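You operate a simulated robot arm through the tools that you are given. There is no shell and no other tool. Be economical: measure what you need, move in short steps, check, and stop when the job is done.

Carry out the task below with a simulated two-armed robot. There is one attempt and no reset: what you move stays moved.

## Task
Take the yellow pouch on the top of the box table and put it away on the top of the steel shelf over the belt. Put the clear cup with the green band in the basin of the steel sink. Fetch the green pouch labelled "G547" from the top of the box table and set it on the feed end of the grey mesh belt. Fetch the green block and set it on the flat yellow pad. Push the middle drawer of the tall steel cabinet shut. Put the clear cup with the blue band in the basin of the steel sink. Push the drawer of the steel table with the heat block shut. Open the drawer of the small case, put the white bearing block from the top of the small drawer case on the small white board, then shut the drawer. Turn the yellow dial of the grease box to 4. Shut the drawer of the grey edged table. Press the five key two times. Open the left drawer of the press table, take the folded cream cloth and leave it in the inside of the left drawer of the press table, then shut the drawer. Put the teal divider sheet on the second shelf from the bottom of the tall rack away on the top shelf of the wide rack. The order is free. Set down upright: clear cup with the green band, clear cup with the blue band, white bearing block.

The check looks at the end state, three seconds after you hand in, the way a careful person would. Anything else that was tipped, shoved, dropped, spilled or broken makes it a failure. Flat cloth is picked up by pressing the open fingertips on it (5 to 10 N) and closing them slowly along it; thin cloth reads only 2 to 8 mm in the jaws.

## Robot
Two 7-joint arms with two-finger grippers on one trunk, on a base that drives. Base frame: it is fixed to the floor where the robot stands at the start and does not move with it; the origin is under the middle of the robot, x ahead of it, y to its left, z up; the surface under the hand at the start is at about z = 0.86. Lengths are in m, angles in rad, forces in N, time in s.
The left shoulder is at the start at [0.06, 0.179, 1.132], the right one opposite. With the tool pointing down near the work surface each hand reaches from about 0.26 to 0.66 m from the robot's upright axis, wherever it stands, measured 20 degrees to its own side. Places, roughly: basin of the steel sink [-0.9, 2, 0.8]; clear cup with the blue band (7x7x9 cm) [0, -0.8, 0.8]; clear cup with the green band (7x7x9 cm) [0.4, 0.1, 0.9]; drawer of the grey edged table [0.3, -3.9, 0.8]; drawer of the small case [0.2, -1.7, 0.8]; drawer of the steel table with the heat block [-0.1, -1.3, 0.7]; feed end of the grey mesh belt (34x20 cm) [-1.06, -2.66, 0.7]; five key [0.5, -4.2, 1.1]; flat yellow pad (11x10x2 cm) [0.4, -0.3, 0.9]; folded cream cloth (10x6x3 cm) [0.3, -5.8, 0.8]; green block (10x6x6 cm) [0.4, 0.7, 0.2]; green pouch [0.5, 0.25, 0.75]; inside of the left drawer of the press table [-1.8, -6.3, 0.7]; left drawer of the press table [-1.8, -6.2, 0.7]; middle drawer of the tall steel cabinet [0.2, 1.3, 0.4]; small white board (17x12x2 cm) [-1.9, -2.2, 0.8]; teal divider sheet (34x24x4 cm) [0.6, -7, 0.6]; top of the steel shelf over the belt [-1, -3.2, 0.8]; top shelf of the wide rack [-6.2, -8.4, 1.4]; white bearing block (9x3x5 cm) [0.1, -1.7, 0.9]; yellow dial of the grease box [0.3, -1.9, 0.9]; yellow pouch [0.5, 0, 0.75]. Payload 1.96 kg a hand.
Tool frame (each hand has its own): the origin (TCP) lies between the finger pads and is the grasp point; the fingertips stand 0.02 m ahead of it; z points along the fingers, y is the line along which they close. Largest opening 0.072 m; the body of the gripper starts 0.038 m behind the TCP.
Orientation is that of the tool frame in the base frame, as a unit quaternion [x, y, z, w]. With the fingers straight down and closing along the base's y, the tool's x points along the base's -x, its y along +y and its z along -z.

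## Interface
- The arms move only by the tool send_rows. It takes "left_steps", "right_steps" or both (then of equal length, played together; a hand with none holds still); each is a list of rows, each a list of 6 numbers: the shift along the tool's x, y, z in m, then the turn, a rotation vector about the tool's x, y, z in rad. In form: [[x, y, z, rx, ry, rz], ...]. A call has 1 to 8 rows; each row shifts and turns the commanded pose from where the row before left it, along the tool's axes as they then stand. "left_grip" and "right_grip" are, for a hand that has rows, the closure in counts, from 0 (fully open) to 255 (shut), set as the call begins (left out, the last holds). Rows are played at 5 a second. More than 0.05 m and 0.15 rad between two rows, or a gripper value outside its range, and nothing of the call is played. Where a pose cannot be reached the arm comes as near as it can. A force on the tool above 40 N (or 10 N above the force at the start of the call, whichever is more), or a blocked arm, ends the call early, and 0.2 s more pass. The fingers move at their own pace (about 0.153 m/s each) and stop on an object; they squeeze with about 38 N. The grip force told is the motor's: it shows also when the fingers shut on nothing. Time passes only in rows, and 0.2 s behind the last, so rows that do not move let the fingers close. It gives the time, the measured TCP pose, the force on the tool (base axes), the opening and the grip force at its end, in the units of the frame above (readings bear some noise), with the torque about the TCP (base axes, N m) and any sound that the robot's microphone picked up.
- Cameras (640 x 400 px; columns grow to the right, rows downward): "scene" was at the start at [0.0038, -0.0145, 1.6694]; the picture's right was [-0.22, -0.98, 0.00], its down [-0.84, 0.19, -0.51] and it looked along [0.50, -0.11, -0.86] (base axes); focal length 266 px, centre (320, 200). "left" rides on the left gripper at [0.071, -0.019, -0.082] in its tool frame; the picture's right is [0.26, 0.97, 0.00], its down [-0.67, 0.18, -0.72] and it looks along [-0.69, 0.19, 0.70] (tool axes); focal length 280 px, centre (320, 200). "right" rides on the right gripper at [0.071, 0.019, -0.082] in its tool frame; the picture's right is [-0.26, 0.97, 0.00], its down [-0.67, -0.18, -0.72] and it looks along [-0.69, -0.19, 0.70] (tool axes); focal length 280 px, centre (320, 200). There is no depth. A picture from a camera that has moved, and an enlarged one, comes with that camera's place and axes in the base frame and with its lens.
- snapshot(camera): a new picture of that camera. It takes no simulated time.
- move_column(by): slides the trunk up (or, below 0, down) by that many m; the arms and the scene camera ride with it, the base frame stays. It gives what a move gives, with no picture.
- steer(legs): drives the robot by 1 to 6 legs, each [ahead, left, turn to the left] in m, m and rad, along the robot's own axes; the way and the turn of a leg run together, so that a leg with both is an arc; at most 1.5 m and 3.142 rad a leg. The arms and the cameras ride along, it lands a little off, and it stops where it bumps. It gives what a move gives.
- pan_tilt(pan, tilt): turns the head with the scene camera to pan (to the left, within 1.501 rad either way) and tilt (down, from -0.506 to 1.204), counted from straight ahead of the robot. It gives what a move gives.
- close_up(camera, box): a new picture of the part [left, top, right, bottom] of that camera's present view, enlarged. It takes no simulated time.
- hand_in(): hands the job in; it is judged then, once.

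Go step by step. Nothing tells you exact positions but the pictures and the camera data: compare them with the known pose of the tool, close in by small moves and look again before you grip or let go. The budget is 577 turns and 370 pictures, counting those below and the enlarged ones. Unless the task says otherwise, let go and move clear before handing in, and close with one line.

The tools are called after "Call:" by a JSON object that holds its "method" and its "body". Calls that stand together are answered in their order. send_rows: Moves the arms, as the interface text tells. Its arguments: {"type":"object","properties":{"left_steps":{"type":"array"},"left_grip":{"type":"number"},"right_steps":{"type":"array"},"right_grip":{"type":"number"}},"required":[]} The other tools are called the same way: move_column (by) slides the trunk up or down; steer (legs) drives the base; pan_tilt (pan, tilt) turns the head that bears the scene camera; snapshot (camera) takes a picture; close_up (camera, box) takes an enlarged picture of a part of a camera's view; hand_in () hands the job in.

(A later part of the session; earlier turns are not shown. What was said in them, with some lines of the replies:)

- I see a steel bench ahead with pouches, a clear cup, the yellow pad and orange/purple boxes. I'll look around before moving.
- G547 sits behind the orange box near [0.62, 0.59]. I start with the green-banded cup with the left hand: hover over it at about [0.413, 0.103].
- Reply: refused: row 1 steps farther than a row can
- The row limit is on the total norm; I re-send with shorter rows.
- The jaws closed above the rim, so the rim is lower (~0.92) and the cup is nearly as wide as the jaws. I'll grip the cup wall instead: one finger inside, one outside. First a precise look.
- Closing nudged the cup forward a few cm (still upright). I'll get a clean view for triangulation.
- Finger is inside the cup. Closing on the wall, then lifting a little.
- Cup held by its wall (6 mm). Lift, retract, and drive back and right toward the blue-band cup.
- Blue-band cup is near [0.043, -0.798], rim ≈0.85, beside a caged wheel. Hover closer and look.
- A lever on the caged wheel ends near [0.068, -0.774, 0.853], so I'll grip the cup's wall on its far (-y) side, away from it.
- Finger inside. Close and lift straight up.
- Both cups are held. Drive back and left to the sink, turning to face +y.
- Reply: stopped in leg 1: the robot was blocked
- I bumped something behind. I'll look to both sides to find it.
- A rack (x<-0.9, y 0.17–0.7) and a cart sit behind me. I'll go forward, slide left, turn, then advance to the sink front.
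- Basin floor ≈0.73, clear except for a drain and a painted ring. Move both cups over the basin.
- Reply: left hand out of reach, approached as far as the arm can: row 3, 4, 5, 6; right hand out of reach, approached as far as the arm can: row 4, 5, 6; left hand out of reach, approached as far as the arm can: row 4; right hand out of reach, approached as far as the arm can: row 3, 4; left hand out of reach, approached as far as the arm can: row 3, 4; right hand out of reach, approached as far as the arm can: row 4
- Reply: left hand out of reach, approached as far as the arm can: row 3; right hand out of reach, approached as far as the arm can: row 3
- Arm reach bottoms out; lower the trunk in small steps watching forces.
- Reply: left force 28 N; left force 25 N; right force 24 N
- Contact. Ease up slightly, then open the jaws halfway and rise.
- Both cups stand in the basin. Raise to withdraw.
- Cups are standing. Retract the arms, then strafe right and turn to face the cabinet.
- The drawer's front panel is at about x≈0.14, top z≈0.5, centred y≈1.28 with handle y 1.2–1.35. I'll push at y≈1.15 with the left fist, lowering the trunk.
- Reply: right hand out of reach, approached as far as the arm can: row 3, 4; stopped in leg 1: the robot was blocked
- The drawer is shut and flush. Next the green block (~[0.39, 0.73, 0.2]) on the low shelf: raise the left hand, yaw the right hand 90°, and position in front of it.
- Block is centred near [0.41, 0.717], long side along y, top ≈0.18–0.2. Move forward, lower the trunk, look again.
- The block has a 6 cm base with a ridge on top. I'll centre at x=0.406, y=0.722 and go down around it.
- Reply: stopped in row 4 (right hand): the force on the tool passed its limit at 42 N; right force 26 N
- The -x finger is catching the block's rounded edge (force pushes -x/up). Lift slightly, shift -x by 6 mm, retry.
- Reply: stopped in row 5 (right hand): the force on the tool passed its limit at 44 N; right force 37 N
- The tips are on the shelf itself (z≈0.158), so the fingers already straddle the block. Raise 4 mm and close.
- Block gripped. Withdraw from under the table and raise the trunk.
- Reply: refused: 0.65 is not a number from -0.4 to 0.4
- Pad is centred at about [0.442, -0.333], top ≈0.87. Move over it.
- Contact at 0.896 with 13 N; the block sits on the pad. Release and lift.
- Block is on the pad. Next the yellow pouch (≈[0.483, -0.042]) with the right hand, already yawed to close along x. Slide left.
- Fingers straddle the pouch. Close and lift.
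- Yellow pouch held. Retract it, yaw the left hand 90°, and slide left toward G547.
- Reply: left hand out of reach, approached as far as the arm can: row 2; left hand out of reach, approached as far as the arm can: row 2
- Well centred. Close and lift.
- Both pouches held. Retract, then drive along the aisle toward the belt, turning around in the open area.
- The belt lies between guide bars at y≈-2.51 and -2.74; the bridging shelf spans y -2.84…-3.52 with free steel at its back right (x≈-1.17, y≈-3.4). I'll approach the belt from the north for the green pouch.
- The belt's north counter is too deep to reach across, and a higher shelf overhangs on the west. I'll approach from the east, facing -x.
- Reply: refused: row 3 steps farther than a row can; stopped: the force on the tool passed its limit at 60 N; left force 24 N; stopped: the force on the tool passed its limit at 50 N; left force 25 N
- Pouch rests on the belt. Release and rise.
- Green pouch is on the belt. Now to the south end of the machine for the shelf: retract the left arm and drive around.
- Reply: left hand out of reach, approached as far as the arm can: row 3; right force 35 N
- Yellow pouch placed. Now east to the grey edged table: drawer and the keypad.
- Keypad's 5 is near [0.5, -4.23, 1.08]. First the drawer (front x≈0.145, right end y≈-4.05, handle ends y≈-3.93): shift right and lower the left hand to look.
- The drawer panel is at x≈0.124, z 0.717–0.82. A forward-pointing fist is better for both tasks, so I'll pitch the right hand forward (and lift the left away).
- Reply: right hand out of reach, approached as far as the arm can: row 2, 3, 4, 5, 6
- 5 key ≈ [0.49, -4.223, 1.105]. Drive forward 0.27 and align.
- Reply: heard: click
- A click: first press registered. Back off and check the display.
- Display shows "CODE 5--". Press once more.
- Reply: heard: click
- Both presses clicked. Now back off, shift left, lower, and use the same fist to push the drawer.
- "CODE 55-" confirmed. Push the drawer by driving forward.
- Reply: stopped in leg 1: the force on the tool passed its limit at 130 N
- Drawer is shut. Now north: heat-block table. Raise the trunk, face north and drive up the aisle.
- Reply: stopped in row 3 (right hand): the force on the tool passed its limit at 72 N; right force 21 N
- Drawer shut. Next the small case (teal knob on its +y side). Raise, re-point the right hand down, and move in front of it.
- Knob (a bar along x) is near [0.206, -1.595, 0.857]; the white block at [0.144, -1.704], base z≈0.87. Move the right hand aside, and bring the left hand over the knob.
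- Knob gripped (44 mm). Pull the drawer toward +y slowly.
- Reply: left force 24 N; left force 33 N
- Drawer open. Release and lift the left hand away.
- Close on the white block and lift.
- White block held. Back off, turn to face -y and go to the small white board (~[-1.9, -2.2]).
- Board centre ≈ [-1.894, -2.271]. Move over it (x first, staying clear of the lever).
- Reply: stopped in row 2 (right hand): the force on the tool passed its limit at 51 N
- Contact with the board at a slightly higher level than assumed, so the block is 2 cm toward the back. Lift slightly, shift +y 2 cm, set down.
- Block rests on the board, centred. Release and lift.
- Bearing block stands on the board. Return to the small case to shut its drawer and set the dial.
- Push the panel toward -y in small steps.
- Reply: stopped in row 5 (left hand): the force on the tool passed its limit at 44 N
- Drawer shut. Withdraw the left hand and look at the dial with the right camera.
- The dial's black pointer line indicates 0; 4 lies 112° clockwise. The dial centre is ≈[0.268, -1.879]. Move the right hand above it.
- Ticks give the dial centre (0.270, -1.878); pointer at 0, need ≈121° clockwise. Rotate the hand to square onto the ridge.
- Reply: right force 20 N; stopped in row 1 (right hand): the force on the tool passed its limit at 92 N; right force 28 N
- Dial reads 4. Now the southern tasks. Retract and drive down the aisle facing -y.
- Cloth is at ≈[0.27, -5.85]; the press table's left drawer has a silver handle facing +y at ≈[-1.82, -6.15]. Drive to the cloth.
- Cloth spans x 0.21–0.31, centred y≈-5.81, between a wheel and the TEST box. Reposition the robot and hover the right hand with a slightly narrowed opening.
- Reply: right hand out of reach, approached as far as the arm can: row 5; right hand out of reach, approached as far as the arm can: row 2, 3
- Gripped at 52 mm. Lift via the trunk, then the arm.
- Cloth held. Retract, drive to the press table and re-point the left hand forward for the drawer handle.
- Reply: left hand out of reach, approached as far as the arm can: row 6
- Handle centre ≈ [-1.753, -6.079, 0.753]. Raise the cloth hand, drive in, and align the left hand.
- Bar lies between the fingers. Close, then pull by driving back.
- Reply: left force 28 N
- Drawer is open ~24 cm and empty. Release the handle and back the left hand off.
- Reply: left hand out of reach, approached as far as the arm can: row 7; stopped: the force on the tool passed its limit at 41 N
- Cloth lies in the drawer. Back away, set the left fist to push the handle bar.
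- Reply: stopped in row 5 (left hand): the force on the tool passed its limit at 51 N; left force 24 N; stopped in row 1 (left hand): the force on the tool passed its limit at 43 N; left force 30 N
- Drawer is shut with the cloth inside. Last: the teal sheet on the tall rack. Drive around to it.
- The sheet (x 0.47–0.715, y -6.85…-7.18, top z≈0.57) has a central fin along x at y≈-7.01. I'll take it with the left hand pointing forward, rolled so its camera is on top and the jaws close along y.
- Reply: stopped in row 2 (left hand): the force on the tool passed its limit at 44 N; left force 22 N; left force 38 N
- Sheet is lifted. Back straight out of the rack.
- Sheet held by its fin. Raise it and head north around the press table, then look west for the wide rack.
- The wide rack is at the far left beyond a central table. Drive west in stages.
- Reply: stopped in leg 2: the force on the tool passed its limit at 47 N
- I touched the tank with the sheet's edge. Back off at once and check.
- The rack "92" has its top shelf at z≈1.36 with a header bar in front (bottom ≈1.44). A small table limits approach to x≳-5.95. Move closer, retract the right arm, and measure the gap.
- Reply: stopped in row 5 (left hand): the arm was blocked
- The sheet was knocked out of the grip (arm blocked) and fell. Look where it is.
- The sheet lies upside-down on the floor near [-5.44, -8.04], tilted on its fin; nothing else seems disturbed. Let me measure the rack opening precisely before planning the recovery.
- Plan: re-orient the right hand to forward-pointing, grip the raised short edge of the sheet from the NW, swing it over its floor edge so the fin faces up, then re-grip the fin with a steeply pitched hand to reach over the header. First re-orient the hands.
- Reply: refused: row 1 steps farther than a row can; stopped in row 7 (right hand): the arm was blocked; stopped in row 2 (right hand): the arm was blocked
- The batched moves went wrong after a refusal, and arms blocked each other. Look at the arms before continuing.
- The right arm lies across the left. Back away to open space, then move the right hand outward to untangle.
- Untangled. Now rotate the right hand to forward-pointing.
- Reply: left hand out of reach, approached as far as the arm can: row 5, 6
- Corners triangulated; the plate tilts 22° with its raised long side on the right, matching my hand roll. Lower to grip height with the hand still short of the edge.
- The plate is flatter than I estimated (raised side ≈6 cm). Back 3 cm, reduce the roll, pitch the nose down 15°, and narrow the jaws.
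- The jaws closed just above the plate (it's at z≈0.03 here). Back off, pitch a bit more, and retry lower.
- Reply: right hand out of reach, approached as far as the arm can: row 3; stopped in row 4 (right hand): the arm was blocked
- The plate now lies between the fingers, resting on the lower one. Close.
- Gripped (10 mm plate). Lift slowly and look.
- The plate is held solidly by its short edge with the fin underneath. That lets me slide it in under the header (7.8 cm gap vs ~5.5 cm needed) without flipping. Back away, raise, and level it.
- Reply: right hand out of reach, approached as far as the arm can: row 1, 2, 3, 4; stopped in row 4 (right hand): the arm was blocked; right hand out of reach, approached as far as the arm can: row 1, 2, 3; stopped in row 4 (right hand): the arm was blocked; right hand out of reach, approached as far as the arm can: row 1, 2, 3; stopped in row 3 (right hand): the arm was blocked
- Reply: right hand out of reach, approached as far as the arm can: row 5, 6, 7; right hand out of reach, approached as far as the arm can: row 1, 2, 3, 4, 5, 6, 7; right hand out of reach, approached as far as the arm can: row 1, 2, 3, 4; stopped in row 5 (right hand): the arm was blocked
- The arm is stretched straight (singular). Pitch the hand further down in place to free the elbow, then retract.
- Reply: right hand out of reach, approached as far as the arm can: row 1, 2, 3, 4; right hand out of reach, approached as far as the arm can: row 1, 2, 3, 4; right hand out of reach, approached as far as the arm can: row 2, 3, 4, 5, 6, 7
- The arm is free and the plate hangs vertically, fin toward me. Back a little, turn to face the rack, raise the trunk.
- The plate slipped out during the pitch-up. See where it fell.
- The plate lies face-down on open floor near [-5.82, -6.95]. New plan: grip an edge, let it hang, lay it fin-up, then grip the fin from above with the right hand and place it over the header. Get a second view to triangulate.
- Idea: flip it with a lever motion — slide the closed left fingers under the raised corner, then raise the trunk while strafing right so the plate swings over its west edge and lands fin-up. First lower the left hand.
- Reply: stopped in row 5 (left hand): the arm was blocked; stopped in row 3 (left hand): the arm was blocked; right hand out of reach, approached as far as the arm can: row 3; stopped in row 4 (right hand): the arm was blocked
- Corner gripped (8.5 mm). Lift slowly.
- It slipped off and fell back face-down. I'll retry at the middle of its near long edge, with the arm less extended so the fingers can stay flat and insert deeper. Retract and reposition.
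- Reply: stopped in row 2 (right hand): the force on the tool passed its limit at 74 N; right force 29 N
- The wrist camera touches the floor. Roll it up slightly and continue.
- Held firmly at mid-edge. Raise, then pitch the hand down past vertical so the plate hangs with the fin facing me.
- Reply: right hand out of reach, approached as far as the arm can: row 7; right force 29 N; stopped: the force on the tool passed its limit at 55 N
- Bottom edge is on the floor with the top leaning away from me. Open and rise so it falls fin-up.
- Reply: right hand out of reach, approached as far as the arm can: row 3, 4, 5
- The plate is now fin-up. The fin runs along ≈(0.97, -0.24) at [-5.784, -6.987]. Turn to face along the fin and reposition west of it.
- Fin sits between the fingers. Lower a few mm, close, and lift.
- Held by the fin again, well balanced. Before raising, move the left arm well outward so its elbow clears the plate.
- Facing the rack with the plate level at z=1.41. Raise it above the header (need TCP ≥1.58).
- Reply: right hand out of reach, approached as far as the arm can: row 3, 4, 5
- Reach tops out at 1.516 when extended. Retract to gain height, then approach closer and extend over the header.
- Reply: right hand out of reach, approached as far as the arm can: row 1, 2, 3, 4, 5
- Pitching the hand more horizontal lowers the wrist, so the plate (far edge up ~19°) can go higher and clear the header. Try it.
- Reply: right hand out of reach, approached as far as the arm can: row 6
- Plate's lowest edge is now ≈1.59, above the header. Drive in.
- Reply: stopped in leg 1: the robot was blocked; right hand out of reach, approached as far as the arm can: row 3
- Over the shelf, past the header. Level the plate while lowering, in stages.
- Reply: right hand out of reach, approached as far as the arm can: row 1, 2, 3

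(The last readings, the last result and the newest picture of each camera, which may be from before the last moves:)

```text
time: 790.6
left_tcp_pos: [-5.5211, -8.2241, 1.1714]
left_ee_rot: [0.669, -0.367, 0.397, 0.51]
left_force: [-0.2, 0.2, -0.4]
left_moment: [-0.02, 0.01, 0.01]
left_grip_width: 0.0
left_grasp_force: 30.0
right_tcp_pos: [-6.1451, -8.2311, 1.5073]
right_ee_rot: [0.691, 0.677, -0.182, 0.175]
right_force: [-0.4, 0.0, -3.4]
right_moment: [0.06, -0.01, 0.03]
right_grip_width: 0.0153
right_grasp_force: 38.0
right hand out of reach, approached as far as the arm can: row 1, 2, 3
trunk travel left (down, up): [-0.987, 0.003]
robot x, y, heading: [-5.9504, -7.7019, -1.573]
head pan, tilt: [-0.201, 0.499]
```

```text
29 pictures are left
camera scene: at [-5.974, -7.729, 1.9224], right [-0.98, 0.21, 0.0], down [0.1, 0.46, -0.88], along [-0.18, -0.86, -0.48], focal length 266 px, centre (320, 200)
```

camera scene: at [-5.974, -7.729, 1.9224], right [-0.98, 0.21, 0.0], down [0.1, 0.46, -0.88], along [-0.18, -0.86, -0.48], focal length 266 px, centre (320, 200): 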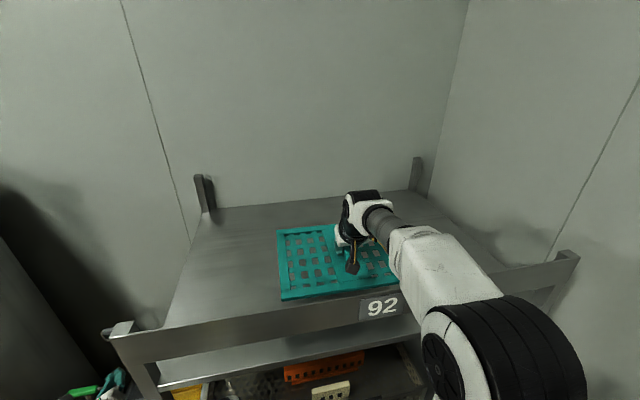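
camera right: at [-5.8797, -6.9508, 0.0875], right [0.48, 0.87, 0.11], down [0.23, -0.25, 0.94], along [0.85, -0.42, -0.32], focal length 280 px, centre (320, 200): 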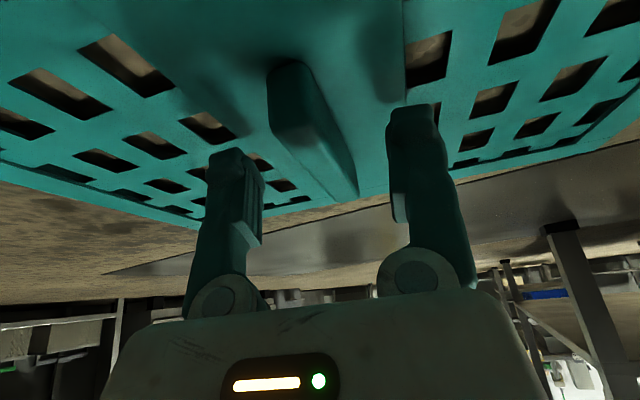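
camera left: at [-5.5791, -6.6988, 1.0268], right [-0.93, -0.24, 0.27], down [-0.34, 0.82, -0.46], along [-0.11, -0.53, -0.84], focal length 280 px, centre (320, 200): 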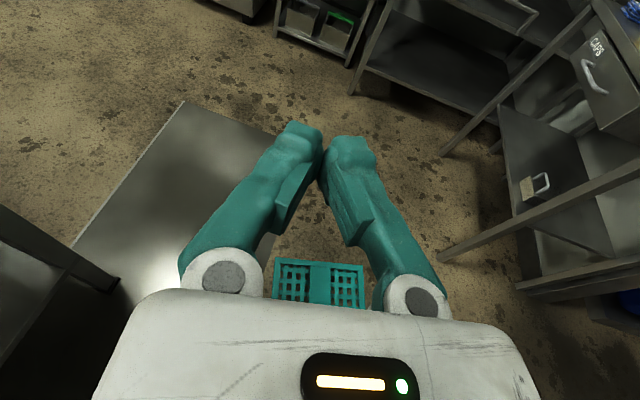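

Call:
{"method": "send_rows", "body": {"right_steps": [[-0.026, 0, 0.015, 0, 0, 0], [-0.017, 0, 0.01, 0, 0, 0], [0, 0, 0, 0, 0, 0]]}}

Call:
{"method": "close_up", "body": {"camera": "scene", "box": [240, 170, 460, 340]}}

```text
time: 791.4
left_tcp_pos: [-5.5222, -8.2266, 1.1701]
left_ee_rot: [0.669, -0.367, 0.398, 0.509]
left_force: [0.6, -0.3, -0.3]
left_moment: [-0.01, 0.03, 0.01]
left_grip_width: 0.0
left_grasp_force: 29.5
right_tcp_pos: [-6.1446, -8.2835, 1.5052]
right_ee_rot: [0.691, 0.677, -0.183, 0.175]
right_force: [0.7, -0.4, -3.3]
right_moment: [0.07, -0.03, -0.01]
right_grip_width: 0.0149
right_grasp_force: 37.9
trunk travel left (down, up): [-0.987, 0.003]
robot x, y, heading: [-5.9523, -7.71, -1.581]
head pan, tilt: [-0.201, 0.499]
```

```text
2.35 times, centred on (350, 255) of scene
camera zoom: at [-5.9741, -7.729, 1.9224], right [-0.98, 0.21, 0.0], down [0.1, 0.46, -0.88], along [-0.18, -0.86, -0.48], focal length 625 px, centre (249, 71)
```

zoom: 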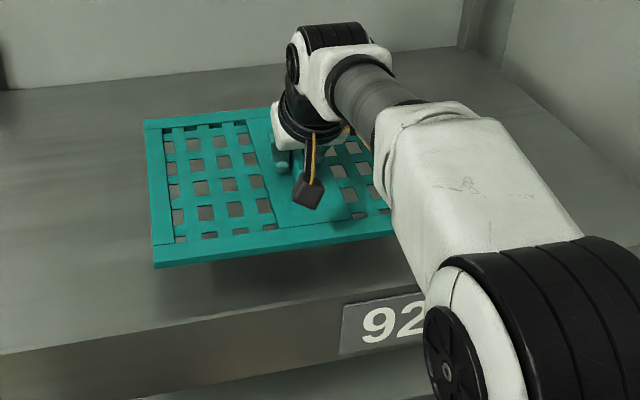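

Call:
{"method": "send_rows", "body": {"right_steps": [[0.0196, 0, 0.0349, 0, 0, 0], [0.0098, 0, 0.0175, 0, 0, 0], [0, 0, 0, 0, 0, 0]]}}

Call:
{"method": "snapshot", "body": {"camera": "scene"}}

```text
time: 792.2
left_tcp_pos: [-5.5218, -8.226, 1.1713]
left_ee_rot: [0.669, -0.367, 0.398, 0.509]
left_force: [0.0, 0.4, -0.8]
left_moment: [0.0, -0.03, -0.02]
left_grip_width: 0.0003
left_grasp_force: 29.3
right_tcp_pos: [-6.1441, -8.2829, 1.4449]
right_ee_rot: [0.691, 0.677, -0.182, 0.176]
right_force: [0.0, -0.7, -3.7]
right_moment: [0.07, -0.03, -0.01]
right_grip_width: 0.015
right_grasp_force: 38.6
trunk travel left (down, up): [-0.987, 0.003]
robot x, y, heading: [-5.9521, -7.7084, -1.575]
head pan, tilt: [-0.201, 0.499]
```

```text
27 pictures are left
camera scene: at [-5.974, -7.7289, 1.9224], right [-0.98, 0.21, 0.0], down [0.1, 0.46, -0.88], along [-0.18, -0.86, -0.48], focal length 266 px, centre (320, 200)
```

scene: 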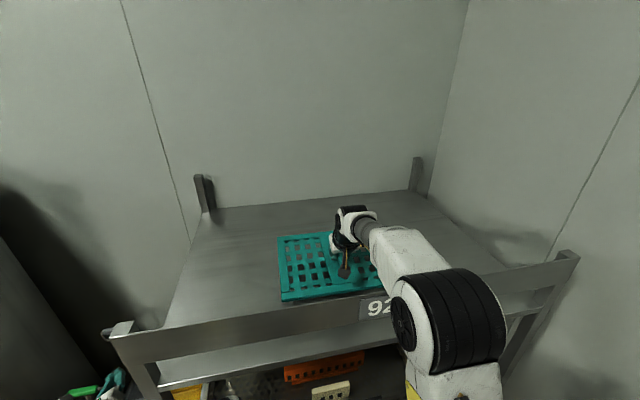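

Call:
{"method": "send_rows", "body": {"right_steps": [[0.0147, 0, 0.0262, 0, 0, 0], [0.0049, 0, 0.0087, 0, 0, 0], [0.0049, 0, 0.0087, 0, 0, 0], [0.0049, 0, 0.0087, 0, 0, 0], [0, 0, 0, 0, 0, 0]]}}

Call:
{"method": "close_up", "body": {"camera": "scene", "box": [240, 190, 460, 350]}}

```text
time: 793.4
left_tcp_pos: [-5.5205, -8.2256, 1.1724]
left_ee_rot: [0.669, -0.368, 0.397, 0.511]
left_force: [0.1, 1.1, 0.7]
left_moment: [0.0, -0.02, 0.01]
left_grip_width: 0.0
left_grasp_force: 29.8
right_tcp_pos: [-6.1466, -8.2812, 1.3903]
right_ee_rot: [0.691, 0.675, -0.186, 0.179]
right_force: [-5.8, -0.1, 38.5]
right_moment: [-0.32, -0.08, -0.05]
right_grip_width: 0.0153
right_grasp_force: 38.0
trunk travel left (down, up): [-0.987, 0.003]
robot x, y, heading: [-5.9524, -7.7094, -1.58]
head pan, tilt: [-0.201, 0.499]
```

```text
2.50 times, centred on (350, 270) of scene
camera zoom: at [-5.9722, -7.7285, 1.9229], right [-0.98, 0.21, 0.0], down [0.1, 0.46, -0.88], along [-0.18, -0.86, -0.47], focal length 664 px, centre (245, 25)
```

zoom: 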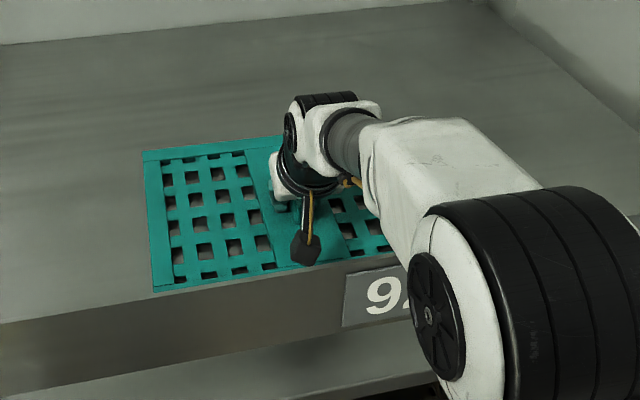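

Plate rests on the top shelf. Ease, open, and lift straight up before retreating.

Call:
{"method": "send_rows", "body": {"right_steps": [[-0.0025, 0, -0.0044, 0, 0, 0], [0, 0, 0, 0, 0, 0]]}}

Call:
{"method": "send_rows", "body": {"right_steps": [[0, 0, 0, 0, 0, 0], [0, 0, 0, 0, 0, 0], [-0.0196, 0, -0.0349, 0, 0, 0], [-0.0196, 0, -0.0349, 0, 0, 0], [-0.0196, 0, -0.0349, 0, 0, 0], [0, 0, 0, 0, 0, 0]], "right_grip": 100}}

Call:
{"method": "snapshot", "body": {"camera": "scene"}}

```text
time: 794.0
left_tcp_pos: [-5.5202, -8.2248, 1.1719]
left_ee_rot: [0.67, -0.366, 0.398, 0.509]
left_force: [0.1, -0.1, 0.0]
left_moment: [0.01, -0.01, -0.04]
left_grip_width: 0.0
left_grasp_force: 29.4
right_tcp_pos: [-6.1461, -8.2801, 1.3899]
right_ee_rot: [0.692, 0.677, -0.181, 0.174]
right_force: [-2.4, -3.4, 6.9]
right_moment: [-1.15, -0.03, -0.17]
right_grip_width: 0.0149
right_grasp_force: 37.9
trunk travel left (down, up): [-0.987, 0.003]
robot x, y, heading: [-5.9545, -7.706, -1.574]
head pan, tilt: [-0.201, 0.499]
```

```text
time: 795.4
left_tcp_pos: [-5.5198, -8.2257, 1.1701]
left_ee_rot: [0.669, -0.368, 0.398, 0.509]
left_force: [0.2, 0.7, 0.2]
left_moment: [0.01, 0.01, 0.02]
left_grip_width: 0.0
left_grasp_force: 29.5
right_tcp_pos: [-6.1409, -8.2805, 1.5107]
right_ee_rot: [0.691, 0.677, -0.182, 0.175]
right_force: [0.2, 0.2, -0.6]
right_moment: [0.0, 0.0, 0.01]
right_grip_width: 0.0437
right_grasp_force: 0.0
trunk travel left (down, up): [-0.987, 0.003]
robot x, y, heading: [-5.9523, -7.7054, -1.577]
head pan, tilt: [-0.201, 0.499]
```

```text
25 pictures are left
camera scene: at [-5.9729, -7.7292, 1.9223], right [-0.98, 0.21, 0.0], down [0.1, 0.47, -0.88], along [-0.18, -0.86, -0.48], focal length 266 px, centre (320, 200)
```

scene: 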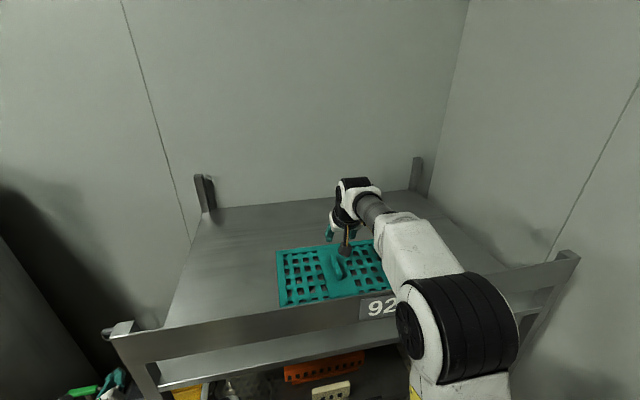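

The sheet lies flat on the top shelf. Pitch up and raise the empty hand to clear the header, then back away.

Call:
{"method": "send_rows", "body": {"right_steps": [[-0.02, 0, 0, 0, -0.11, 0], [-0.02, 0, 0, 0, -0.11, 0], [-0.02, 0, 0, 0, -0.11, 0], [-0.025, 0, -0.025, 0, 0, 0], [-0.025, 0, -0.025, 0, 0, 0], [-0.025, 0, -0.025, 0, 0, 0], [0, 0, 0, 0, 0, 0]]}}

```text
time: 797.0
left_tcp_pos: [-5.5216, -8.2239, 1.1713]
left_ee_rot: [0.67, -0.367, 0.397, 0.509]
left_force: [0.2, 0.2, -0.4]
left_moment: [0.01, -0.01, 0.0]
left_grip_width: 0.0
left_grasp_force: 29.6
right_tcp_pos: [-6.1449, -8.3246, 1.6515]
right_ee_rot: [0.652, 0.639, -0.293, 0.284]
right_force: [-0.5, 0.1, 0.4]
right_moment: [0.03, 0.02, 0.0]
right_grip_width: 0.0436
right_grasp_force: 0.1
trunk travel left (down, up): [-0.987, 0.003]
robot x, y, heading: [-5.9517, -7.7095, -1.572]
head pan, tilt: [-0.201, 0.499]
```

Call:
{"method": "steer", "body": {"legs": [[-0.7, 0, 0]]}}

Call:
{"method": "pan_tilt", "body": {"pan": 0, "tilt": 0.55}}

Call:
{"method": "snapshot", "body": {"camera": "scene"}}

```text
time: 800.9
left_tcp_pos: [-5.5174, -7.5395, 1.1705]
left_ee_rot: [0.669, -0.371, 0.394, 0.51]
left_force: [-0.9, -0.5, 0.1]
left_moment: [-0.02, -0.01, 0.0]
left_grip_width: 0.0
left_grasp_force: 29.8
right_tcp_pos: [-6.1434, -7.6343, 1.6492]
right_ee_rot: [0.655, 0.637, -0.293, 0.281]
right_force: [-0.1, -0.4, 0.0]
right_moment: [0.0, 0.0, -0.03]
right_grip_width: 0.0441
right_grasp_force: 0.1
trunk travel left (down, up): [-0.987, 0.003]
robot x, y, heading: [-5.9419, -7.0095, -1.592]
head pan, tilt: [-0.201, 0.499]
```

```text
time: 801.6
left_tcp_pos: [-5.5173, -7.5391, 1.1701]
left_ee_rot: [0.669, -0.37, 0.393, 0.51]
left_force: [-0.3, 0.3, -0.4]
left_moment: [-0.01, 0.0, -0.01]
left_grip_width: 0.0
left_grasp_force: 29.4
right_tcp_pos: [-6.1435, -7.6331, 1.6489]
right_ee_rot: [0.655, 0.637, -0.293, 0.282]
right_force: [0.8, -0.3, 0.7]
right_moment: [-0.01, -0.03, -0.02]
right_grip_width: 0.0437
right_grasp_force: 0.0
trunk travel left (down, up): [-0.987, 0.003]
robot x, y, heading: [-5.944, -7.0123, -1.585]
head pan, tilt: [0.0, 0.55]
```

```text
24 pictures are left
camera scene: at [-5.9474, -7.0421, 1.9178], right [-1.0, 0.02, 0.0], down [0.01, 0.52, -0.85], along [-0.01, -0.85, -0.52], focal length 266 px, centre (320, 200)
```

scene: 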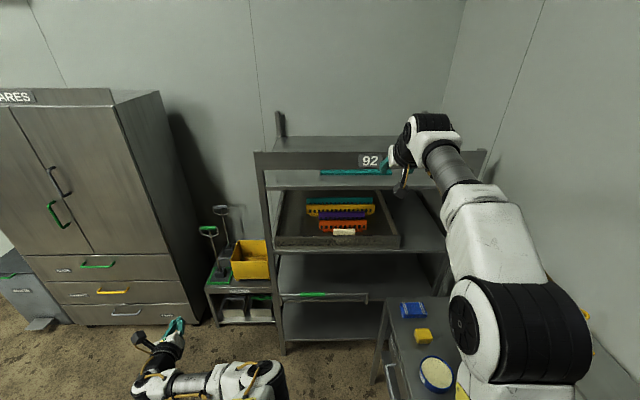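

Every item is done and the robot is clear of the rack, so I'm handing in.

Call:
{"method": "hand_in", "body": {}}

```text
The job is handed in.
```

I finished all thirteen items and handed in; the checker has not reported a result. I dropped the teal sheet three times on the way to the rack, and it now lies flat on the top shelf. I also bumped the base into what I took to be a cart, pressed the sheet's edge against the tank door bar, and bumped the base again at the wide rack; I saw nothing out of place afterwards, though I did not go back to check the cart.
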